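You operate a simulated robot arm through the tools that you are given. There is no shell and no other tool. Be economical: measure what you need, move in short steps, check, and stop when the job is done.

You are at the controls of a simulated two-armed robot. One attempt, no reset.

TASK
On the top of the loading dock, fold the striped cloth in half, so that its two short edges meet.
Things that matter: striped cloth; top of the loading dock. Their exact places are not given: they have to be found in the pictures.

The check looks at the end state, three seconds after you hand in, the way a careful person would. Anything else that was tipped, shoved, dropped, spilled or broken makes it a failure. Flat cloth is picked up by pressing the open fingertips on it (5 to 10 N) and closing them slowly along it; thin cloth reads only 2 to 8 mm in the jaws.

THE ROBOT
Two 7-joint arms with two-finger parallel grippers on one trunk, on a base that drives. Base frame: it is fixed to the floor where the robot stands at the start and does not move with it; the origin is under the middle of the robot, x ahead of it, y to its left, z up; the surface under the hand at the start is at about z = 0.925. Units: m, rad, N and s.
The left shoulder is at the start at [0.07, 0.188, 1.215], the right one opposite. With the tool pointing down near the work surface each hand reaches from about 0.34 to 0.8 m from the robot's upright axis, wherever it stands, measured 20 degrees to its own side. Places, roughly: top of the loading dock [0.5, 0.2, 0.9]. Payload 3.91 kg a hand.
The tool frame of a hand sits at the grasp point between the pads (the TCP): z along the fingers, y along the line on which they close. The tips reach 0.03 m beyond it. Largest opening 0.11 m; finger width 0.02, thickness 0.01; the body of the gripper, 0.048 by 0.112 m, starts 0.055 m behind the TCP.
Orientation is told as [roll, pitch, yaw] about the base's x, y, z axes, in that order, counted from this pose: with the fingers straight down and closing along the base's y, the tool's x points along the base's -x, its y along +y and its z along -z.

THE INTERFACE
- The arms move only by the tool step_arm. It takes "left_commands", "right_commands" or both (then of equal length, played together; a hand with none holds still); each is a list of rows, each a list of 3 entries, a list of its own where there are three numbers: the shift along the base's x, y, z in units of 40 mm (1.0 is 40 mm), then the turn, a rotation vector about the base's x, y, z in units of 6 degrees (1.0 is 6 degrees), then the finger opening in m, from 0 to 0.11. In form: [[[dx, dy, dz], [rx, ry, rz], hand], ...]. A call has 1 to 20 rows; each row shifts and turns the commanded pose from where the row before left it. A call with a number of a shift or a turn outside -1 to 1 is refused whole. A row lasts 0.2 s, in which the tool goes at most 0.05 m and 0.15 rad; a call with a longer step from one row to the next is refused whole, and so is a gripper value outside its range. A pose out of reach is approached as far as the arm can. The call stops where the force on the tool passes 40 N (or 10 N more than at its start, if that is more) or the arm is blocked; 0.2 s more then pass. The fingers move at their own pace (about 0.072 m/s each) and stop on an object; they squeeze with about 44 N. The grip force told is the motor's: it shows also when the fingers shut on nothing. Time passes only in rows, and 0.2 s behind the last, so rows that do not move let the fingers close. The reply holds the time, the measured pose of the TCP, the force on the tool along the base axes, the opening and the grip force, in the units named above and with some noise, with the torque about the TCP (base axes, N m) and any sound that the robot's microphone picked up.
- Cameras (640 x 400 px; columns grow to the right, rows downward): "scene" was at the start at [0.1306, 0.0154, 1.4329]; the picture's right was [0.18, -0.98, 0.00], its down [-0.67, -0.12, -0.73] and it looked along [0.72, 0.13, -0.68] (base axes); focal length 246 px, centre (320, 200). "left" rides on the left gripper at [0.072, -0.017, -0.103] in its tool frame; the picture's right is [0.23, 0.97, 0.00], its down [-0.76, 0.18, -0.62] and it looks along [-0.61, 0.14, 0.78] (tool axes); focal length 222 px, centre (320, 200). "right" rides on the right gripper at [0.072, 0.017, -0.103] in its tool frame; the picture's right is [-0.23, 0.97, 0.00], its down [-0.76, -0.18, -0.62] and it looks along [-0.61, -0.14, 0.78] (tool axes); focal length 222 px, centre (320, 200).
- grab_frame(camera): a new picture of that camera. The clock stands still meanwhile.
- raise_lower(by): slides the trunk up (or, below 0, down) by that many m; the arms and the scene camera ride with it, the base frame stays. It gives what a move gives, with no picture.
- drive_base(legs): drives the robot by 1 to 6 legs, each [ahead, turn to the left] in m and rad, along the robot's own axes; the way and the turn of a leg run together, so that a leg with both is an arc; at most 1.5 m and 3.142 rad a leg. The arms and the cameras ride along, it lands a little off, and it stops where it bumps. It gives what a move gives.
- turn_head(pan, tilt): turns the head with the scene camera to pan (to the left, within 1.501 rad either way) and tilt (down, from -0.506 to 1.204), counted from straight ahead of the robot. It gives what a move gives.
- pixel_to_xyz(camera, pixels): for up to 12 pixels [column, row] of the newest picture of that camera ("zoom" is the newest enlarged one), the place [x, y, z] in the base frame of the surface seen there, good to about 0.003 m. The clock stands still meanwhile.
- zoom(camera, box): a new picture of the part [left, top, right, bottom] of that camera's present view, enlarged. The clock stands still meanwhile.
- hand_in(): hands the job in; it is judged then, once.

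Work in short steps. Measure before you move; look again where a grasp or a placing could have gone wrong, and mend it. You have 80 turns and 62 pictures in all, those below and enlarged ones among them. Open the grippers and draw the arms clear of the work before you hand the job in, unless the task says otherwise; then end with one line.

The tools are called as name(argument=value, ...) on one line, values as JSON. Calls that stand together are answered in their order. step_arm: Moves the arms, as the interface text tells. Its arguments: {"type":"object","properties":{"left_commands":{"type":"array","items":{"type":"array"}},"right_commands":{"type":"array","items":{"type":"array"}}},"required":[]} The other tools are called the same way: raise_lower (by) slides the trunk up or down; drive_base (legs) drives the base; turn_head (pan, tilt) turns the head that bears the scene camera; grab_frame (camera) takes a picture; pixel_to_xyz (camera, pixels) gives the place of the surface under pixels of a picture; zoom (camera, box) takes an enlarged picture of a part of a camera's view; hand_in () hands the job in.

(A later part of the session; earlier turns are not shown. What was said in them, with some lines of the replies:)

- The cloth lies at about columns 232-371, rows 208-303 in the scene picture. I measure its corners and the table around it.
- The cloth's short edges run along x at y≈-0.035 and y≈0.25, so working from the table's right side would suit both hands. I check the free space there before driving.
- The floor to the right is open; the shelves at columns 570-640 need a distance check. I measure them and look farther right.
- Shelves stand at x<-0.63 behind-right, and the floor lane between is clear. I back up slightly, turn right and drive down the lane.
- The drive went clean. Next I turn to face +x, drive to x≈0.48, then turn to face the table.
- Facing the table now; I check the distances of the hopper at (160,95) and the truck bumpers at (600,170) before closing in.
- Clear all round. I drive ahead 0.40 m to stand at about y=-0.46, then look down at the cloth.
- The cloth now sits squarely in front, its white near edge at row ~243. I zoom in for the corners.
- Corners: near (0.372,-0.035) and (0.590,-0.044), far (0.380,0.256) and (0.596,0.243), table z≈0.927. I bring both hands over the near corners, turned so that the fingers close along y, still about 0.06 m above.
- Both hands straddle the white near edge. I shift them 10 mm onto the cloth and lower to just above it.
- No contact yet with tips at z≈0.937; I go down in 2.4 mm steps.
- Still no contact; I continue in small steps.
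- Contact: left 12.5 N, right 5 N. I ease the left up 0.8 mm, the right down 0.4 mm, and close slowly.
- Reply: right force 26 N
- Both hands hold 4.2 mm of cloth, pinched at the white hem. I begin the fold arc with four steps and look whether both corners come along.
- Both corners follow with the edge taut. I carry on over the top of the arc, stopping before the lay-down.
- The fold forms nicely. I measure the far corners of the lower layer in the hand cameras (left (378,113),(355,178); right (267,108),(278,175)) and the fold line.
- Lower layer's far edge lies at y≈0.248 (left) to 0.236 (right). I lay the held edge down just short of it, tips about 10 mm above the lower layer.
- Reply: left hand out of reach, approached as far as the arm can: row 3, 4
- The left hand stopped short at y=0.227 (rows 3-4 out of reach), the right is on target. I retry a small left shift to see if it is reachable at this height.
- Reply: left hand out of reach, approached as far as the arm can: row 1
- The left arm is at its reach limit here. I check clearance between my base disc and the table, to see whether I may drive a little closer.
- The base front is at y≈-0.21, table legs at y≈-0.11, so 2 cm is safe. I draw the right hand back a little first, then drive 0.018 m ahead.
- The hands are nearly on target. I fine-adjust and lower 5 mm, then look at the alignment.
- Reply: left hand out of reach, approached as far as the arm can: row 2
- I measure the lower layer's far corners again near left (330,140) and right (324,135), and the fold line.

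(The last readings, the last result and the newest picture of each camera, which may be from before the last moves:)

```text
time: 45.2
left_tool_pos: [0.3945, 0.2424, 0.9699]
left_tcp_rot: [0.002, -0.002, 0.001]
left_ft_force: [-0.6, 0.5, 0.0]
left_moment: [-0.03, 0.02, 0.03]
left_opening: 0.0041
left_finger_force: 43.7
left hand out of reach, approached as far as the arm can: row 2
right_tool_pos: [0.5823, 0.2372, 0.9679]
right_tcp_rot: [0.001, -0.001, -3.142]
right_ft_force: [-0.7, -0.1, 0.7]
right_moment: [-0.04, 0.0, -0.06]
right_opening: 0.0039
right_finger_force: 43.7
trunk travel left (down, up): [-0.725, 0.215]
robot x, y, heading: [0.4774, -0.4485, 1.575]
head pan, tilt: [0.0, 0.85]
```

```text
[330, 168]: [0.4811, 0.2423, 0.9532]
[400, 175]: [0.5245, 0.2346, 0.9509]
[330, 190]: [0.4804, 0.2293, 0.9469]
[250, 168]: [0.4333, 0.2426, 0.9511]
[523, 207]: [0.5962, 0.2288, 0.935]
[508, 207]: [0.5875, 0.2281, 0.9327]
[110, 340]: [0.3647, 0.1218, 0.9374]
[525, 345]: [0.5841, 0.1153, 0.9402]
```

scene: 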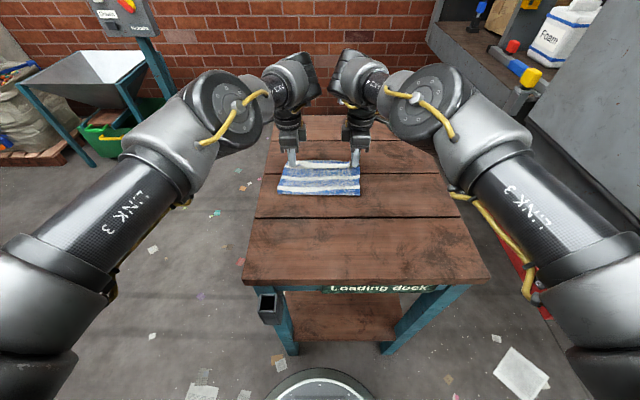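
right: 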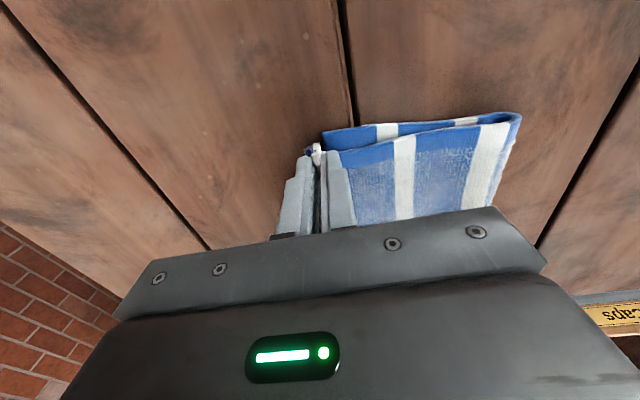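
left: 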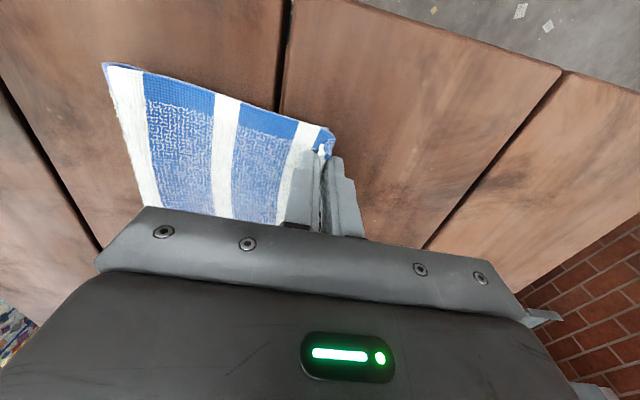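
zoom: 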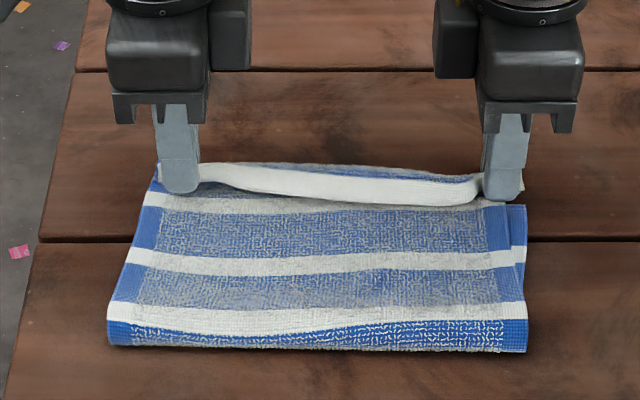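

The right pinch is about 7 mm past the lower corner; I bring it back, then open slightly and rise straight up.

step_arm(left_commands=[[[0, 0, -0.1], [0, 0, 0], 0], [[0, 0, 0], [0, 0, 0], 0], [[0, 0, 0], [0, 0, 0], 0.006], [[0, 0, 0], [0, 0, 0], 0.012], [[0, 0, 0], [0, 0, 0], 0.016], [[0, 0, 0.2], [0, 0, 0], 0.02], [[0, 0, 0.4], [0, 0, 0], 0.025], [[0, 0, 0.6], [0, 0, 0], 0.025], [[0, 0, 0.8], [0, 0, 0], 0.025]], right_commands=[[[0.1, -0.18, -0.08], [0, 0, 0], 0], [[0, 0, 0], [0, 0, 0], 0], [[0, 0, 0], [0, 0, 0], 0.006], [[0, 0, 0], [0, 0, 0], 0.012], [[0, 0, 0], [0, 0, 0], 0.016], [[0, 0, 0.2], [0, 0, 0], 0.02], [[0, 0, 0.4], [0, 0, 0], 0.025], [[0, 0, 0.6], [0, 0, 0], 0.025], [[0, 0, 0.8], [0, 0, 0], 0.025]])

zoom(camera="scene", box=[260, 130, 380, 210])

grab_frame(camera="left")

grab_frame(camera="right")

```text
time: 47.2
left_tool_pos: [0.3944, 0.2362, 1.0471]
left_tcp_rot: [0.005, -0.003, 0.004]
left_ft_force: [-0.5, -0.7, 1.0]
left_moment: [0.02, 0.01, 0.0]
left_opening: 0.0249
left_finger_force: 0.0
left hand out of reach, approached as far as the arm can: row 9
right_tool_pos: [0.5855, 0.2281, 1.0477]
right_tcp_rot: [0.0, -0.001, -3.139]
right_ft_force: [-0.5, 0.0, 0.6]
right_moment: [0.06, -0.03, 0.01]
right_opening: 0.0252
right_finger_force: 0.0
trunk travel left (down, up): [-0.725, 0.215]
robot x, y, heading: [0.4765, -0.4464, 1.571]
head pan, tilt: [0.0, 0.85]
```

```text
5.00 times, centred on (320, 170) of scene
```

zoom: 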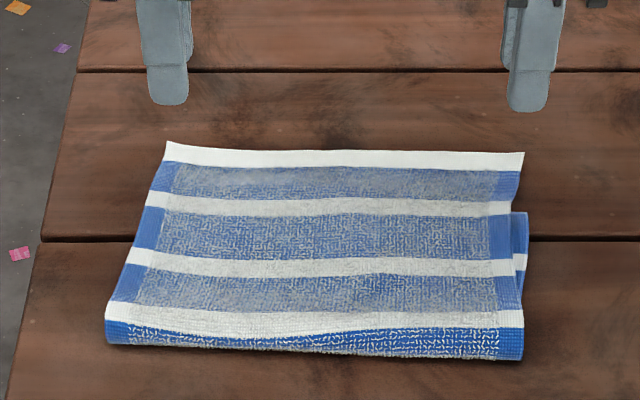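

```text
33 pictures are left
```

left: 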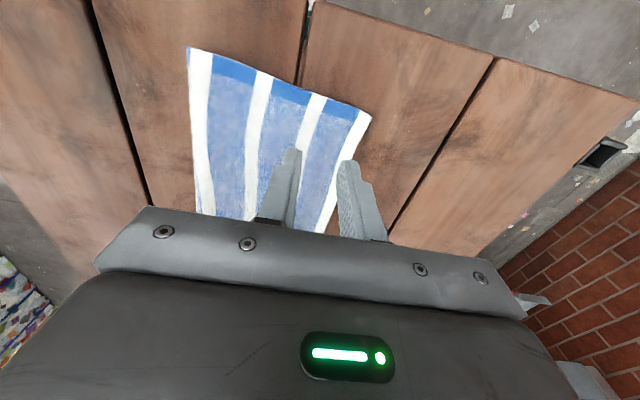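

```text
32 pictures are left
```

right: 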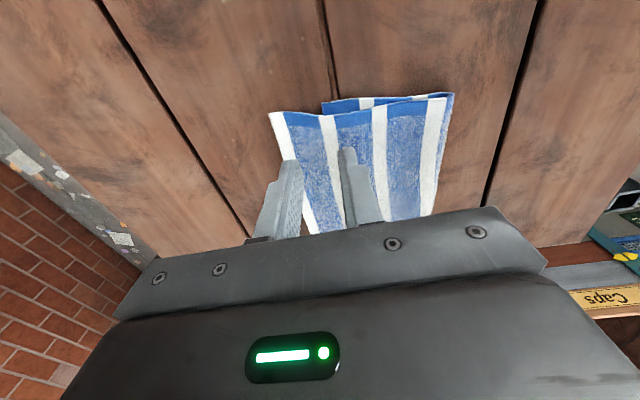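

The fold opened out flat, but the upper edge overshoots the lower one, mainly at right. I measure both.

pixel_to_xyz(camera="zoom", pixels=[[168, 144], [522, 156], [340, 153], [526, 215], [513, 200], [107, 335], [522, 350], [519, 190], [250, 150], [430, 155]])

pixel_to_xyz(camera="right", pixels=[[271, 116], [324, 104], [324, 110], [290, 160]])

pixel_to_xyz(camera="left", pixels=[[369, 117], [345, 170], [190, 52]])

```text
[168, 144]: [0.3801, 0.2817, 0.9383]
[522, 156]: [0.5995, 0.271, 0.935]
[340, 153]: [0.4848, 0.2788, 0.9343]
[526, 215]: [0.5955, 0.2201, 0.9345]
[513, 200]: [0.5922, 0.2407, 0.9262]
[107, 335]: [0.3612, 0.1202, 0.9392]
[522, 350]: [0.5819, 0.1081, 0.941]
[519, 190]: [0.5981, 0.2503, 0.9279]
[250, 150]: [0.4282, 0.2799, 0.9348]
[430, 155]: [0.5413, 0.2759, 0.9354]
```

```text
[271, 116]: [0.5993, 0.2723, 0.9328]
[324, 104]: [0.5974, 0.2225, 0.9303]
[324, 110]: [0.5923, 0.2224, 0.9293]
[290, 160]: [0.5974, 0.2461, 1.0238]
```

```text
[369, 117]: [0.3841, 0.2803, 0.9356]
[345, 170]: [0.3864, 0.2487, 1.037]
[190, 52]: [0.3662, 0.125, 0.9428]
```

The pinch tail unrolled: the upper edge is at y≈0.281 (left)/0.272 (right), while the lower edge is at ≈0.245/0.223. I will re-pinch only the overhanging upper hem and draw it back; for reach I first drive 0.035 m closer.

drive_base(legs=[[0.035, 0]])

```text
time: 48.1
left_tool_pos: [0.3966, 0.2662, 1.0525]
left_tcp_rot: [0.009, -0.003, 0.004]
left_ft_force: [0.6, -0.5, 0.0]
left_moment: [0.04, 0.0, 0.01]
left_opening: 0.0251
left_finger_force: 0.0
right_tool_pos: [0.586, 0.2598, 1.0521]
right_tcp_rot: [-0.007, -0.002, -3.142]
right_ft_force: [-0.1, -0.8, 1.4]
right_moment: [0.04, 0.0, 0.02]
right_opening: 0.0249
right_finger_force: 0.2
trunk travel left (down, up): [-0.725, 0.215]
robot x, y, heading: [0.4792, -0.4127, 1.571]
head pan, tilt: [0.0, 0.85]
```

Now I set the hands over the overhang, opening 0.03, and lower to just above it.

step_arm(left_commands=[[[0, 0.1, -0.5], [0, 0, 0], 0.03], [[0, 0, -0.6], [0, 0, 0], 0.03], [[0, 0, -0.6], [0, 0, 0], 0.03], [[0, 0, -0.3], [0, 0, 0], 0.03], [[0, 0, 0], [0, 0, 0], 0.03]], right_commands=[[[0, 0.05, -0.5], [0, 0, 0], 0.03], [[0, 0, -0.6], [0, 0, 0], 0.03], [[0, 0, -0.6], [0, 0, 0], 0.03], [[0, 0, -0.3], [0, 0, 0], 0.03], [[0, 0, 0], [0, 0, 0], 0.03]])

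grab_frame(camera="left")

grab_frame(camera="right")

```text
time: 49.3
left_tool_pos: [0.3986, 0.2728, 0.9688]
left_tcp_rot: [0.009, -0.004, 0.002]
left_ft_force: [1.2, -0.2, -0.1]
left_moment: [0.01, -0.01, -0.03]
left_opening: 0.0298
left_finger_force: 0.0
right_tool_pos: [0.5851, 0.2662, 0.9699]
right_tcp_rot: [-0.004, 0.0, -3.143]
right_ft_force: [-0.7, 0.0, -0.5]
right_moment: [0.04, 0.01, 0.0]
right_opening: 0.0301
right_finger_force: 0.0
trunk travel left (down, up): [-0.725, 0.215]
robot x, y, heading: [0.4779, -0.4109, 1.57]
head pan, tilt: [0.0, 0.85]
```

```text
31 pictures are left
```

left: 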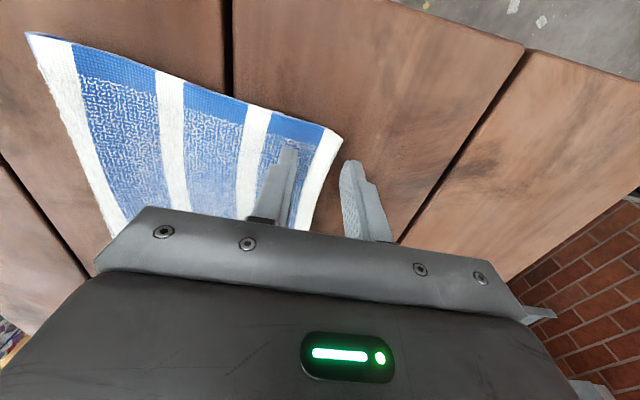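

```text
30 pictures are left
```

right: 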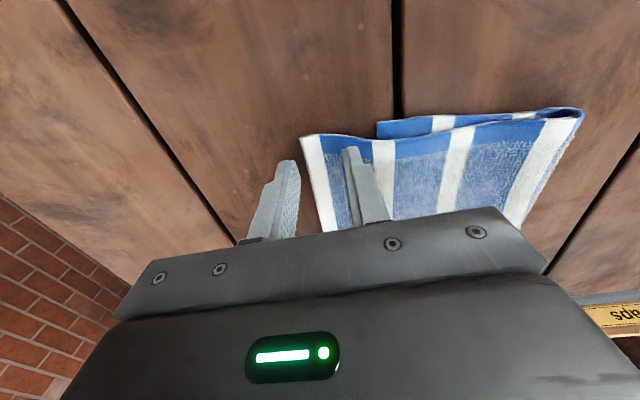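

The hem lies between the fingers on both sides. I lower in small steps to contact.

step_arm(left_commands=[[[0, 0, -0.2], [0, 0, 0], 0.03], [[0, 0, 0], [0, 0, 0], 0.03]], right_commands=[[[0, 0, -0.22], [0, 0, 0], 0.03], [[0, 0, 0], [0, 0, 0], 0.03]])

step_arm(left_commands=[[[0, 0, -0.05], [0, 0, 0], 0.03], [[0, 0, 0], [0, 0, 0], 0.03]], right_commands=[[[0, 0, -0.05], [0, 0, 0], 0.03], [[0, 0, 0], [0, 0, 0], 0.03]])

```text
time: 49.9
left_tool_pos: [0.3989, 0.2728, 0.9606]
left_tcp_rot: [0.007, -0.004, 0.002]
left_ft_force: [-0.3, 0.8, 1.1]
left_moment: [-0.01, -0.01, 0.0]
left_opening: 0.0299
left_finger_force: 0.0
right_tool_pos: [0.5845, 0.2666, 0.9613]
right_tcp_rot: [-0.004, -0.002, -3.141]
right_ft_force: [0.1, -0.9, 0.3]
right_moment: [0.02, -0.02, -0.02]
right_opening: 0.0301
right_finger_force: 0.1
trunk travel left (down, up): [-0.725, 0.215]
robot x, y, heading: [0.477, -0.4074, 1.574]
head pan, tilt: [0.0, 0.85]
```

```text
time: 50.5
left_tool_pos: [0.3973, 0.273, 0.9599]
left_tcp_rot: [0.006, -0.003, 0.002]
left_ft_force: [0.3, -0.2, 1.4]
left_moment: [-0.04, -0.03, 0.0]
left_opening: 0.0301
left_finger_force: 0.2
right_tool_pos: [0.5846, 0.2666, 0.9593]
right_tcp_rot: [-0.003, -0.002, -3.142]
right_ft_force: [-0.1, -0.3, 1.4]
right_moment: [-0.04, 0.03, -0.01]
right_opening: 0.0303
right_finger_force: 0.2
trunk travel left (down, up): [-0.725, 0.215]
robot x, y, heading: [0.4761, -0.4052, 1.576]
head pan, tilt: [0.0, 0.85]
```

First light contact. One more 1.6 mm step, then slow closing.

step_arm(left_commands=[[[0, 0, -0.045], [0, 0, 0], 0.03], [[0, 0, 0], [0, 0, 0], 0.03]], right_commands=[[[0, 0, -0.045], [0, 0, 0], 0.03], [[0, 0, 0], [0, 0, 0], 0.03]])

step_arm(left_commands=[[[0, 0, 0], [0, 0, 0], 0.027], [[0, 0, 0], [0, 0, 0], 0.024], [[0, 0, 0], [0, 0, 0], 0.021], [[0, 0, 0], [0, 0, 0], 0.018], [[0, 0, 0], [0, 0, 0], 0.015], [[0, 0, 0], [0, 0, 0], 0.012], [[0, 0, 0], [0, 0, 0], 0.009], [[0, 0, 0], [0, 0, 0], 0.006], [[0, 0, 0], [0, 0, 0], 0.003], [[0, 0, 0], [0, 0, 0], 0], [[0, 0, 0], [0, 0, 0], 0]], right_commands=[[[0, 0, 0], [0, 0, 0], 0.027], [[0, 0, 0], [0, 0, 0], 0.024], [[0, 0, 0], [0, 0, 0], 0.021], [[0, 0, 0], [0, 0, 0], 0.018], [[0, 0, 0], [0, 0, 0], 0.015], [[0, 0, 0], [0, 0, 0], 0.012], [[0, 0, 0], [0, 0, 0], 0.009], [[0, 0, 0], [0, 0, 0], 0.006], [[0, 0, 0], [0, 0, 0], 0.003], [[0, 0, 0], [0, 0, 0], 0], [[0, 0, 0], [0, 0, 0], 0]])

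grab_frame(camera="left")

grab_frame(camera="right")

```text
time: 51.1
left_tool_pos: [0.3972, 0.2725, 0.9579]
left_tcp_rot: [0.007, -0.003, 0.001]
left_ft_force: [2.6, 0.8, 6.1]
left_moment: [-0.12, -0.07, 0.04]
left_opening: 0.0297
left_finger_force: 0.1
right_tool_pos: [0.5851, 0.2651, 0.9569]
right_tcp_rot: [-0.003, 0.0, -3.141]
right_ft_force: [-0.3, 1.2, 8.0]
right_moment: [-0.1, 0.06, -0.05]
right_opening: 0.0294
right_finger_force: 0.0
trunk travel left (down, up): [-0.725, 0.215]
robot x, y, heading: [0.4782, -0.4092, 1.567]
head pan, tilt: [0.0, 0.85]
```

```text
time: 53.5
left_tool_pos: [0.3972, 0.272, 0.9578]
left_tcp_rot: [0.008, -0.003, 0.003]
left_ft_force: [1.8, -1.0, 6.0]
left_moment: [-0.05, -0.06, -0.04]
left_opening: 0.003
left_finger_force: 43.3
right_tool_pos: [0.5863, 0.2649, 0.9577]
right_tcp_rot: [-0.003, -0.003, -3.139]
right_ft_force: [-1.0, -2.1, 7.9]
right_moment: [-0.1, 0.02, -0.02]
right_opening: 0.0031
right_finger_force: 43.1
trunk travel left (down, up): [-0.725, 0.215]
robot x, y, heading: [0.4782, -0.4087, 1.57]
head pan, tilt: [0.0, 0.85]
```

```text
29 pictures are left
```

left: 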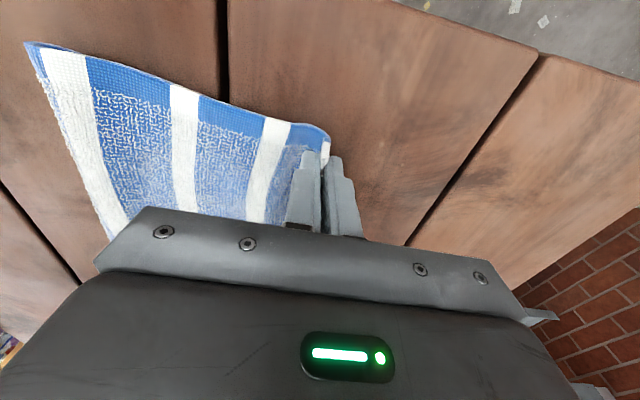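

```text
28 pictures are left
```

right: 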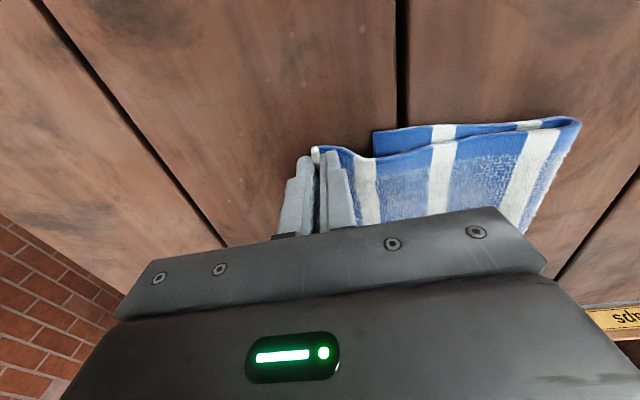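

Only the upper hem is held (3 mm). I lift it 5 cm while moving back, to expose the lower edge and measure it.

step_arm(left_commands=[[[0, -0.1, 0.4], [0, 0, 0], 0], [[0, -0.3, 0.5], [0, 0, 0], 0], [[0, -0.5, 0.4], [0, 0, 0], 0], [[0, -0.5, 0.2], [0, 0, 0], 0], [[0, 0, 0], [0, 0, 0], 0]], right_commands=[[[0, -0.1, 0.4], [0, 0, 0], 0], [[0, -0.3, 0.5], [0, 0, 0], 0], [[0, -0.5, 0.4], [0, 0, 0], 0], [[0, -0.6, 0.2], [0, 0, 0], 0], [[0, 0, 0], [0, 0, 0], 0]])

zoom(camera="scene", box=[260, 130, 380, 210])

grab_frame(camera="left")

grab_frame(camera="right")

```text
time: 54.7
left_tool_pos: [0.3972, 0.2182, 1.0158]
left_tcp_rot: [0.005, -0.003, 0.002]
left_ft_force: [2.1, 0.6, 0.1]
left_moment: [0.04, -0.06, 0.01]
left_opening: 0.0027
left_finger_force: 43.1
right_tool_pos: [0.5862, 0.2065, 1.0179]
right_tcp_rot: [-0.002, -0.003, -3.143]
right_ft_force: [-2.5, -0.1, -0.8]
right_moment: [0.01, 0.04, -0.01]
right_opening: 0.0032
right_finger_force: 43.3
trunk travel left (down, up): [-0.725, 0.215]
robot x, y, heading: [0.4761, -0.4081, 1.569]
head pan, tilt: [0.0, 0.85]
```

```text
5.00 times, centred on (320, 170) of scene
```

zoom: 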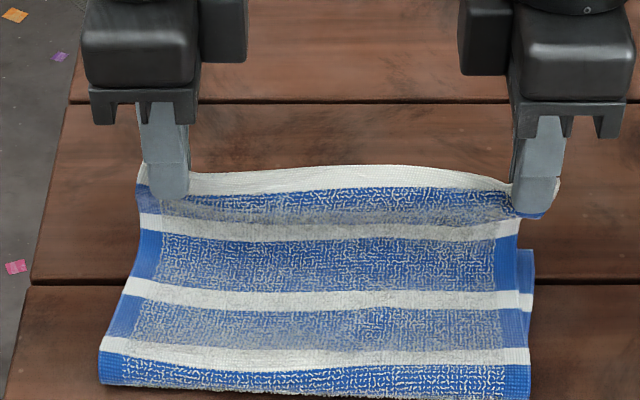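

```text
26 pictures are left
```

left: 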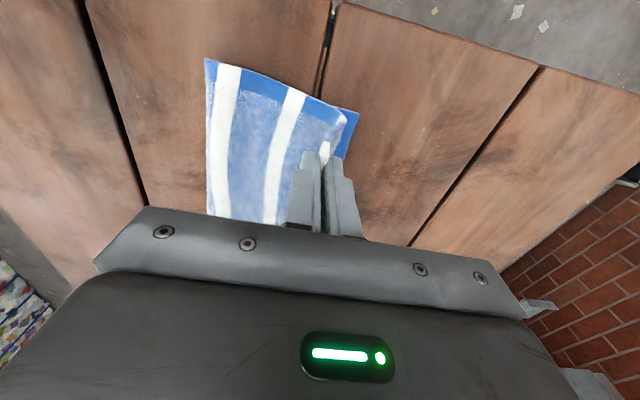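

```text
25 pictures are left
```

right: 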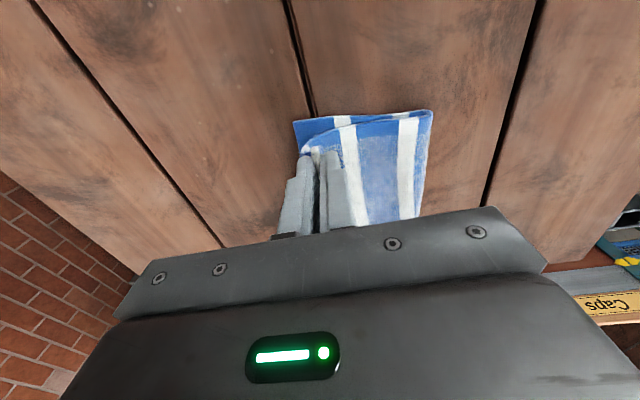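

The upper hem is up. I measure the exposed lower corners at left (357,113) and right (296,123), and the fold ends.

pixel_to_xyz(camera="left", pixels=[[356, 114], [350, 140], [344, 155], [208, 62]])

pixel_to_xyz(camera="right", pixels=[[296, 124], [300, 145], [310, 120], [430, 114]])

pixel_to_xyz(camera="zoom", pixels=[[102, 378], [525, 393], [320, 385]])

```text
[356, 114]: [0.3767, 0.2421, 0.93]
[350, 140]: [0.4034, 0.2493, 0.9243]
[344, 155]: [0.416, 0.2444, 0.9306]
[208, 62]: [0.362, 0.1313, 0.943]
```

```text
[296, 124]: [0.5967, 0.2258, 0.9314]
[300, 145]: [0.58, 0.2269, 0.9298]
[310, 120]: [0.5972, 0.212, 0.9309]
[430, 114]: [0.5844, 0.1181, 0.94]
```

```text
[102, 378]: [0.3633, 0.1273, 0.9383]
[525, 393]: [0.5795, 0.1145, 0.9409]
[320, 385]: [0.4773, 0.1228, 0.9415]
```

Lower edge: y≈0.246 left, 0.228 right; the fold sits ~2 cm too far from me. I swing the held edge back past upright so the fold line unrolls toward me, then check.

step_arm(left_commands=[[[0, -0.59, 0.54], [0, 0, 0], 0], [[0, -0.59, 0.54], [0, 0, 0], 0], [[0, -0.75, 0.22], [0, 0, 0], 0], [[0, -0.75, 0.22], [0, 0, 0], 0], [[0, -0.63, -0.16], [0, 0, 0], 0], [[0, -0.63, -0.16], [0, 0, 0], 0], [[0, -0.2, -0.2], [0, 0, 0], 0], [[0, 0, 0], [0, 0, 0], 0]], right_commands=[[[0, -0.59, 0.54], [0, 0, 0], 0], [[0, -0.59, 0.54], [0, 0, 0], 0], [[0, -0.75, 0.22], [0, 0, 0], 0], [[0, -0.75, 0.22], [0, 0, 0], 0], [[0, -0.63, -0.16], [0, 0, 0], 0], [[0, -0.63, -0.16], [0, 0, 0], 0], [[0, -0.2, -0.2], [0, 0, 0], 0], [[0, 0, 0], [0, 0, 0], 0]])

grab_frame(camera="left")

zoom(camera="scene", box=[240, 120, 400, 230])

```text
time: 56.5
left_tool_pos: [0.3971, 0.0538, 1.0583]
left_tcp_rot: [0.005, -0.003, 0.002]
left_ft_force: [0.8, 0.1, 1.6]
left_moment: [0.0, 0.0, -0.01]
left_opening: 0.0025
left_finger_force: 42.3
right_tool_pos: [0.5846, 0.0419, 1.0561]
right_tcp_rot: [-0.002, -0.002, -3.143]
right_ft_force: [-2.1, -0.1, -0.5]
right_moment: [0.02, 0.07, 0.0]
right_opening: 0.0032
right_finger_force: 43.1
trunk travel left (down, up): [-0.725, 0.215]
robot x, y, heading: [0.4762, -0.4074, 1.573]
head pan, tilt: [0.0, 0.85]
```

```text
24 pictures are left
```

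left: 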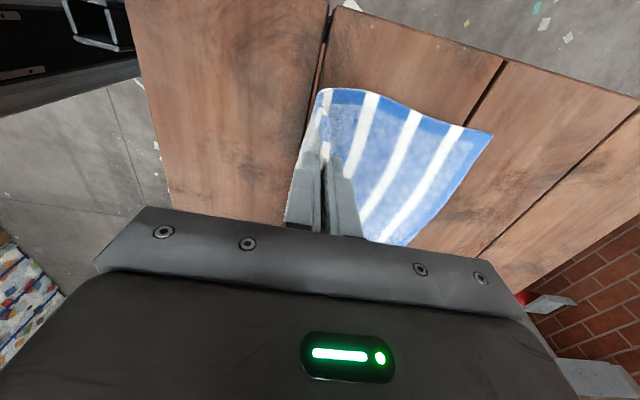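

```text
3.64 times, centred on (320, 175) of scene
```

zoom: 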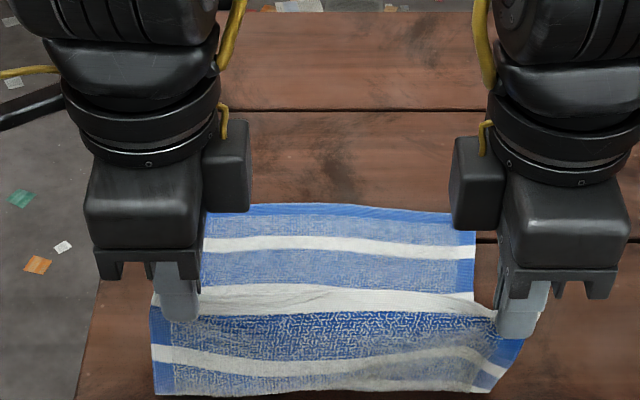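

The sheet unrolled. I measure the lowest bend toward me and the lower corners.

pixel_to_xyz(camera="left", pixels=[[322, 95], [312, 110], [345, 92], [490, 135], [410, 243]])

pixel_to_xyz(camera="zoom", pixels=[[157, 392], [470, 392], [345, 206], [470, 215], [300, 380]])

```text
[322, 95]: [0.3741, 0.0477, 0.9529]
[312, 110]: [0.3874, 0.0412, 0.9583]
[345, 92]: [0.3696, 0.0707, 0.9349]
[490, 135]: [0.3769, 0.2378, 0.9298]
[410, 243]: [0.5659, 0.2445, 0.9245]
```

```text
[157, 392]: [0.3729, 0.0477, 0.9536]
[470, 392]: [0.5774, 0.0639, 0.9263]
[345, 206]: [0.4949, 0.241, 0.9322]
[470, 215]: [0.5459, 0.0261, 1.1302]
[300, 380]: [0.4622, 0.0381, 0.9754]
```

The fold now rolls freely. I lay the edge forward again on a slightly slack arc, ending with the pinch ~25 mm short of the lower edge, since the tail unrolls that much.

step_arm(left_commands=[[[0, 0.56, 0.15], [0, 0, 0], 0], [[0, 0.56, 0.15], [0, 0, 0], 0], [[0, 0.56, -0.15], [0, 0, 0], 0], [[0, 0.56, -0.15], [0, 0, 0], 0], [[0, 0.5, -0.375], [0, 0, 0], 0], [[0, 0.5, -0.375], [0, 0, 0], 0], [[0, 0.31, -0.44], [0, 0, 0], 0], [[0, 0.31, -0.44], [0, 0, 0], 0], [[0, 0.27, -0.4], [0, 0, 0], 0], [[0, 0, 0], [0, 0, 0], 0]], right_commands=[[[0, 0.56, 0.15], [0, 0, 0], 0], [[0, 0.56, 0.15], [0, 0, 0], 0], [[0, 0.56, -0.15], [0, 0, 0], 0], [[0, 0.56, -0.15], [0, 0, 0], 0], [[0, 0.5, -0.375], [0, 0, 0], 0], [[0, 0.5, -0.375], [0, 0, 0], 0], [[0, 0.31, -0.44], [0, 0, 0], 0], [[0, 0.31, -0.44], [0, 0, 0], 0], [[0, 0.27, -0.4], [0, 0, 0], 0], [[0, 0, 0], [0, 0, 0], 0]])

zoom(camera="scene", box=[260, 130, 380, 210])

grab_frame(camera="left")

grab_frame(camera="right")

```text
time: 58.7
left_tool_pos: [0.3977, 0.2178, 0.9792]
left_tcp_rot: [0.008, -0.004, 0.0]
left_ft_force: [0.9, -0.1, -0.1]
left_moment: [0.04, -0.05, 0.03]
left_opening: 0.0025
left_finger_force: 42.3
right_tool_pos: [0.5858, 0.2052, 0.9758]
right_tcp_rot: [-0.003, -0.002, -3.141]
right_ft_force: [-0.6, -0.5, 0.8]
right_moment: [-0.01, 0.04, -0.02]
right_opening: 0.0031
right_finger_force: 42.6
trunk travel left (down, up): [-0.725, 0.215]
robot x, y, heading: [0.4763, -0.4103, 1.574]
head pan, tilt: [0.0, 0.85]
```

```text
5.00 times, centred on (320, 170) of scene
```

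zoom: 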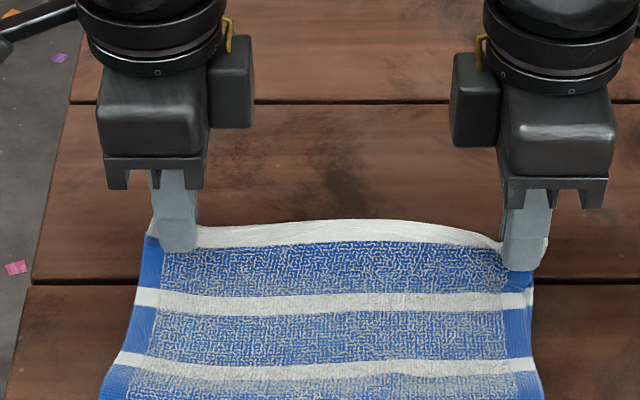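

```text
21 pictures are left
```

left: 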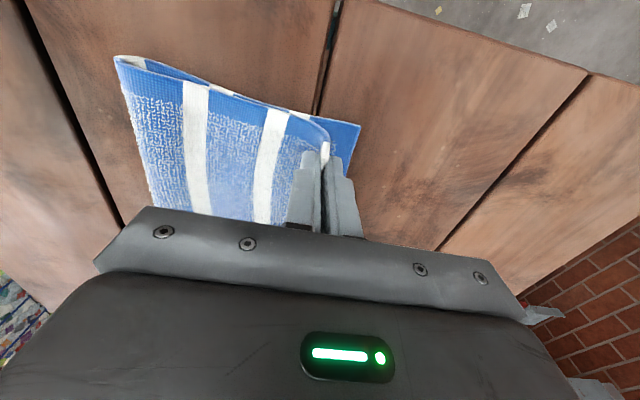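

```text
20 pictures are left
```

right: 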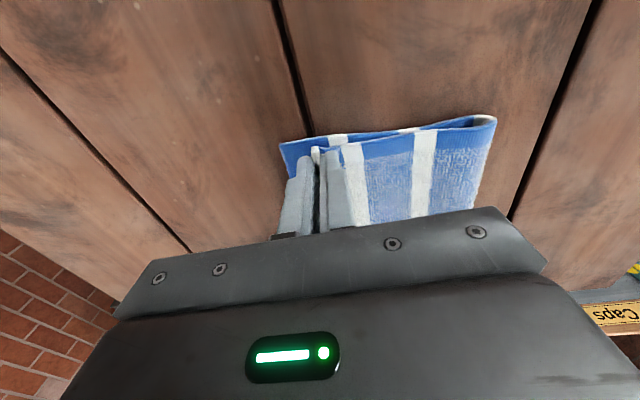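

Both layers look parallel with the lower blue corner peeking out about 2-3 cm. I lower a little, open and rise.

step_arm(left_commands=[[[0, 0, -0.2], [0, 0, 0], 0], [[0, 0, 0], [0, 0, 0], 0], [[0, 0, 0], [0, 0, 0], 0.006], [[0, 0, 0], [0, 0, 0], 0.012], [[0, 0, 0], [0, 0, 0], 0.016], [[0, 0, 0.2], [0, 0, 0], 0.02], [[0, 0, 0.4], [0, 0, 0], 0.025], [[0, 0, 0.6], [0, 0, 0], 0.025], [[0, 0, 0.8], [0, 0, 0], 0.025]], right_commands=[[[0, 0, -0.12], [0, 0, 0], 0], [[0, 0, 0], [0, 0, 0], 0], [[0, 0, 0], [0, 0, 0], 0.006], [[0, 0, 0], [0, 0, 0], 0.012], [[0, 0, 0], [0, 0, 0], 0.016], [[0, 0, 0.2], [0, 0, 0], 0.02], [[0, 0, 0.4], [0, 0, 0], 0.025], [[0, 0, 0.6], [0, 0, 0], 0.025], [[0, 0, 0.8], [0, 0, 0], 0.025]])

zoom(camera="scene", box=[250, 135, 390, 225])

grab_frame(camera="left")

grab_frame(camera="right")

```text
time: 60.7
left_tool_pos: [0.3945, 0.2159, 1.048]
left_tcp_rot: [0.006, -0.003, 0.001]
left_ft_force: [-0.3, 0.2, 0.1]
left_moment: [0.01, 0.01, 0.01]
left_opening: 0.0251
left_finger_force: 0.1
right_tool_pos: [0.586, 0.205, 1.0518]
right_tcp_rot: [-0.003, 0.0, -3.141]
right_ft_force: [0.0, -0.6, -0.2]
right_moment: [0.02, -0.01, 0.02]
right_opening: 0.0249
right_finger_force: 0.1
trunk travel left (down, up): [-0.725, 0.215]
robot x, y, heading: [0.4768, -0.4101, 1.575]
head pan, tilt: [0.0, 0.85]
```

```text
4.44 times, centred on (320, 180) of scene
```

zoom: 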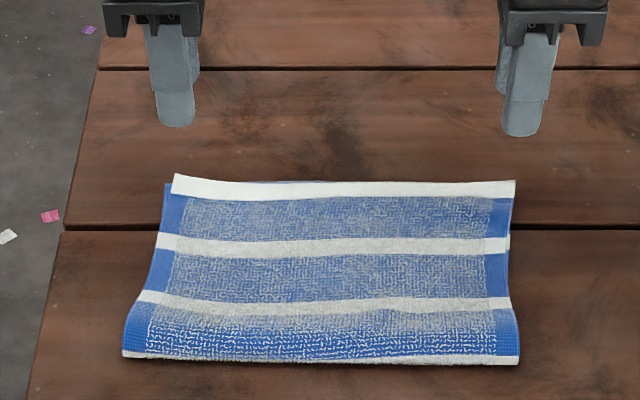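

```text
18 pictures are left
```

left: 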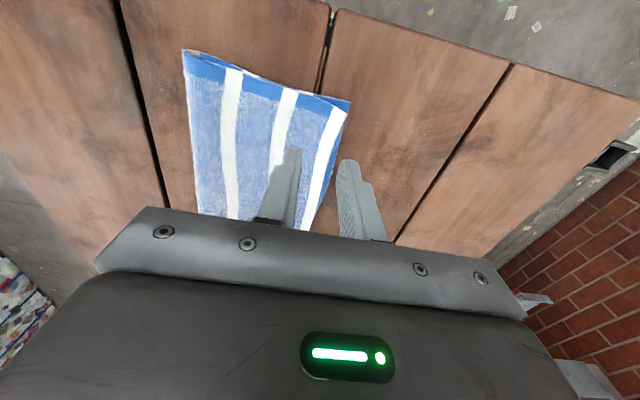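

```text
17 pictures are left
```

right: 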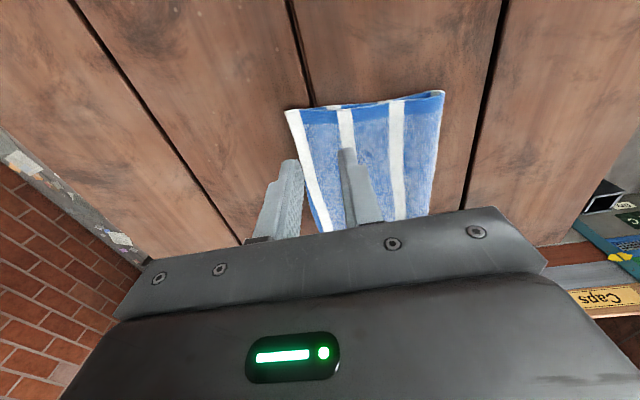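

The edges now meet almost exactly on both sides. I raise the hands and draw them apart and back, then take a clear look.

step_arm(left_commands=[[[0, 0, 0.8], [0, 0, 0], 0.04], [[0, 0, 0.8], [0, 0, 0], 0.06], [[-0.6, -0.4, 0.6], [0, 0, 0], 0.08], [[-0.8, -0.6, 0], [0, 0, 0], 0.08], [[-0.8, -0.6, 0], [0, 0, 0], 0.08], [[-0.8, -0.6, 0], [0, 0, 0], 0.08], [[-0.8, -0.6, 0], [0, 0, 0], 0.08]], right_commands=[[[0, 0, 0.8], [0, 0, 0], 0.04], [[0, 0, 0.8], [0, 0, 0], 0.06], [[0.6, -0.4, 0.6], [0, 0, 0], 0.08], [[0.8, -0.6, 0], [0, 0, 0], 0.08], [[0.8, -0.6, 0], [0, 0, 0], 0.08], [[0.8, -0.6, 0], [0, 0, 0], 0.08], [[0.8, -0.6, 0], [0, 0, 0], 0.08]])

zoom(camera="scene", box=[250, 135, 390, 225])

grab_frame(camera="scene")

pixel_to_xyz(camera="zoom", pixels=[[167, 186], [176, 178], [514, 183], [512, 195], [320, 182], [340, 188], [124, 352], [518, 360], [320, 350], [320, 310], [320, 250]])

```text
time: 62.3
left_tool_pos: [0.2445, 0.102, 1.1367]
left_tcp_rot: [0.009, -0.003, 0.0]
left_ft_force: [-0.5, -0.3, -0.2]
left_moment: [0.05, 0.0, -0.01]
left_opening: 0.08
left_finger_force: 0.0
right_tool_pos: [0.7379, 0.0907, 1.1403]
right_tcp_rot: [-0.006, 0.0, -3.14]
right_ft_force: [-0.9, -1.0, -0.3]
right_moment: [0.01, -0.01, 0.02]
right_opening: 0.0799
right_finger_force: 0.0
trunk travel left (down, up): [-0.725, 0.215]
robot x, y, heading: [0.4759, -0.4104, 1.572]
head pan, tilt: [0.0, 0.85]
```

```text
4.44 times, centred on (320, 180) of scene
```

zoom: 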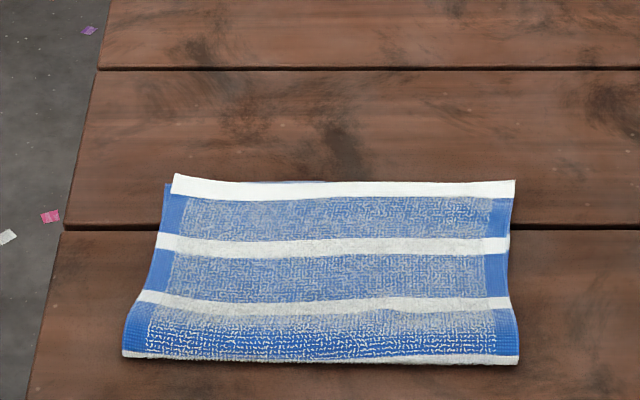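

```text
15 pictures are left
```

scene: 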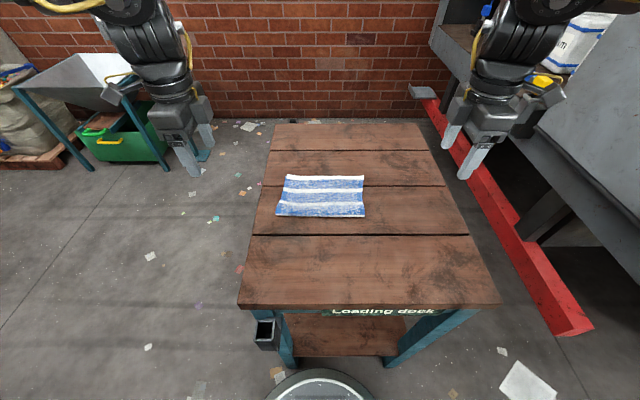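

```text
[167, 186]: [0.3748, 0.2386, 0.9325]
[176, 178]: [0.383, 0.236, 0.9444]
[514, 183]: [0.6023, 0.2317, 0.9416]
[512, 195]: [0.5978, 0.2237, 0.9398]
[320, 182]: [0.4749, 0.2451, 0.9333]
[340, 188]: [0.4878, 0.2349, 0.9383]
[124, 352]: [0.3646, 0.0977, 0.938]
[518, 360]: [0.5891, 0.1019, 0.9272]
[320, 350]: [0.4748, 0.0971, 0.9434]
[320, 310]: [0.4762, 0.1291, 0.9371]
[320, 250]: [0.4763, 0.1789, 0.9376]
```

Upper and lower edges meet within about 1 cm, the fold lies flat, the hands are open and clear, and nothing else was touched. I hand in.

hand_in()

```text
The job is handed in.
```

I folded the striped cloth in half on top of the loading dock and handed the job in. Its two short edges meet within about 1 cm, both hands are open and clear, and no other object was touched or moved.
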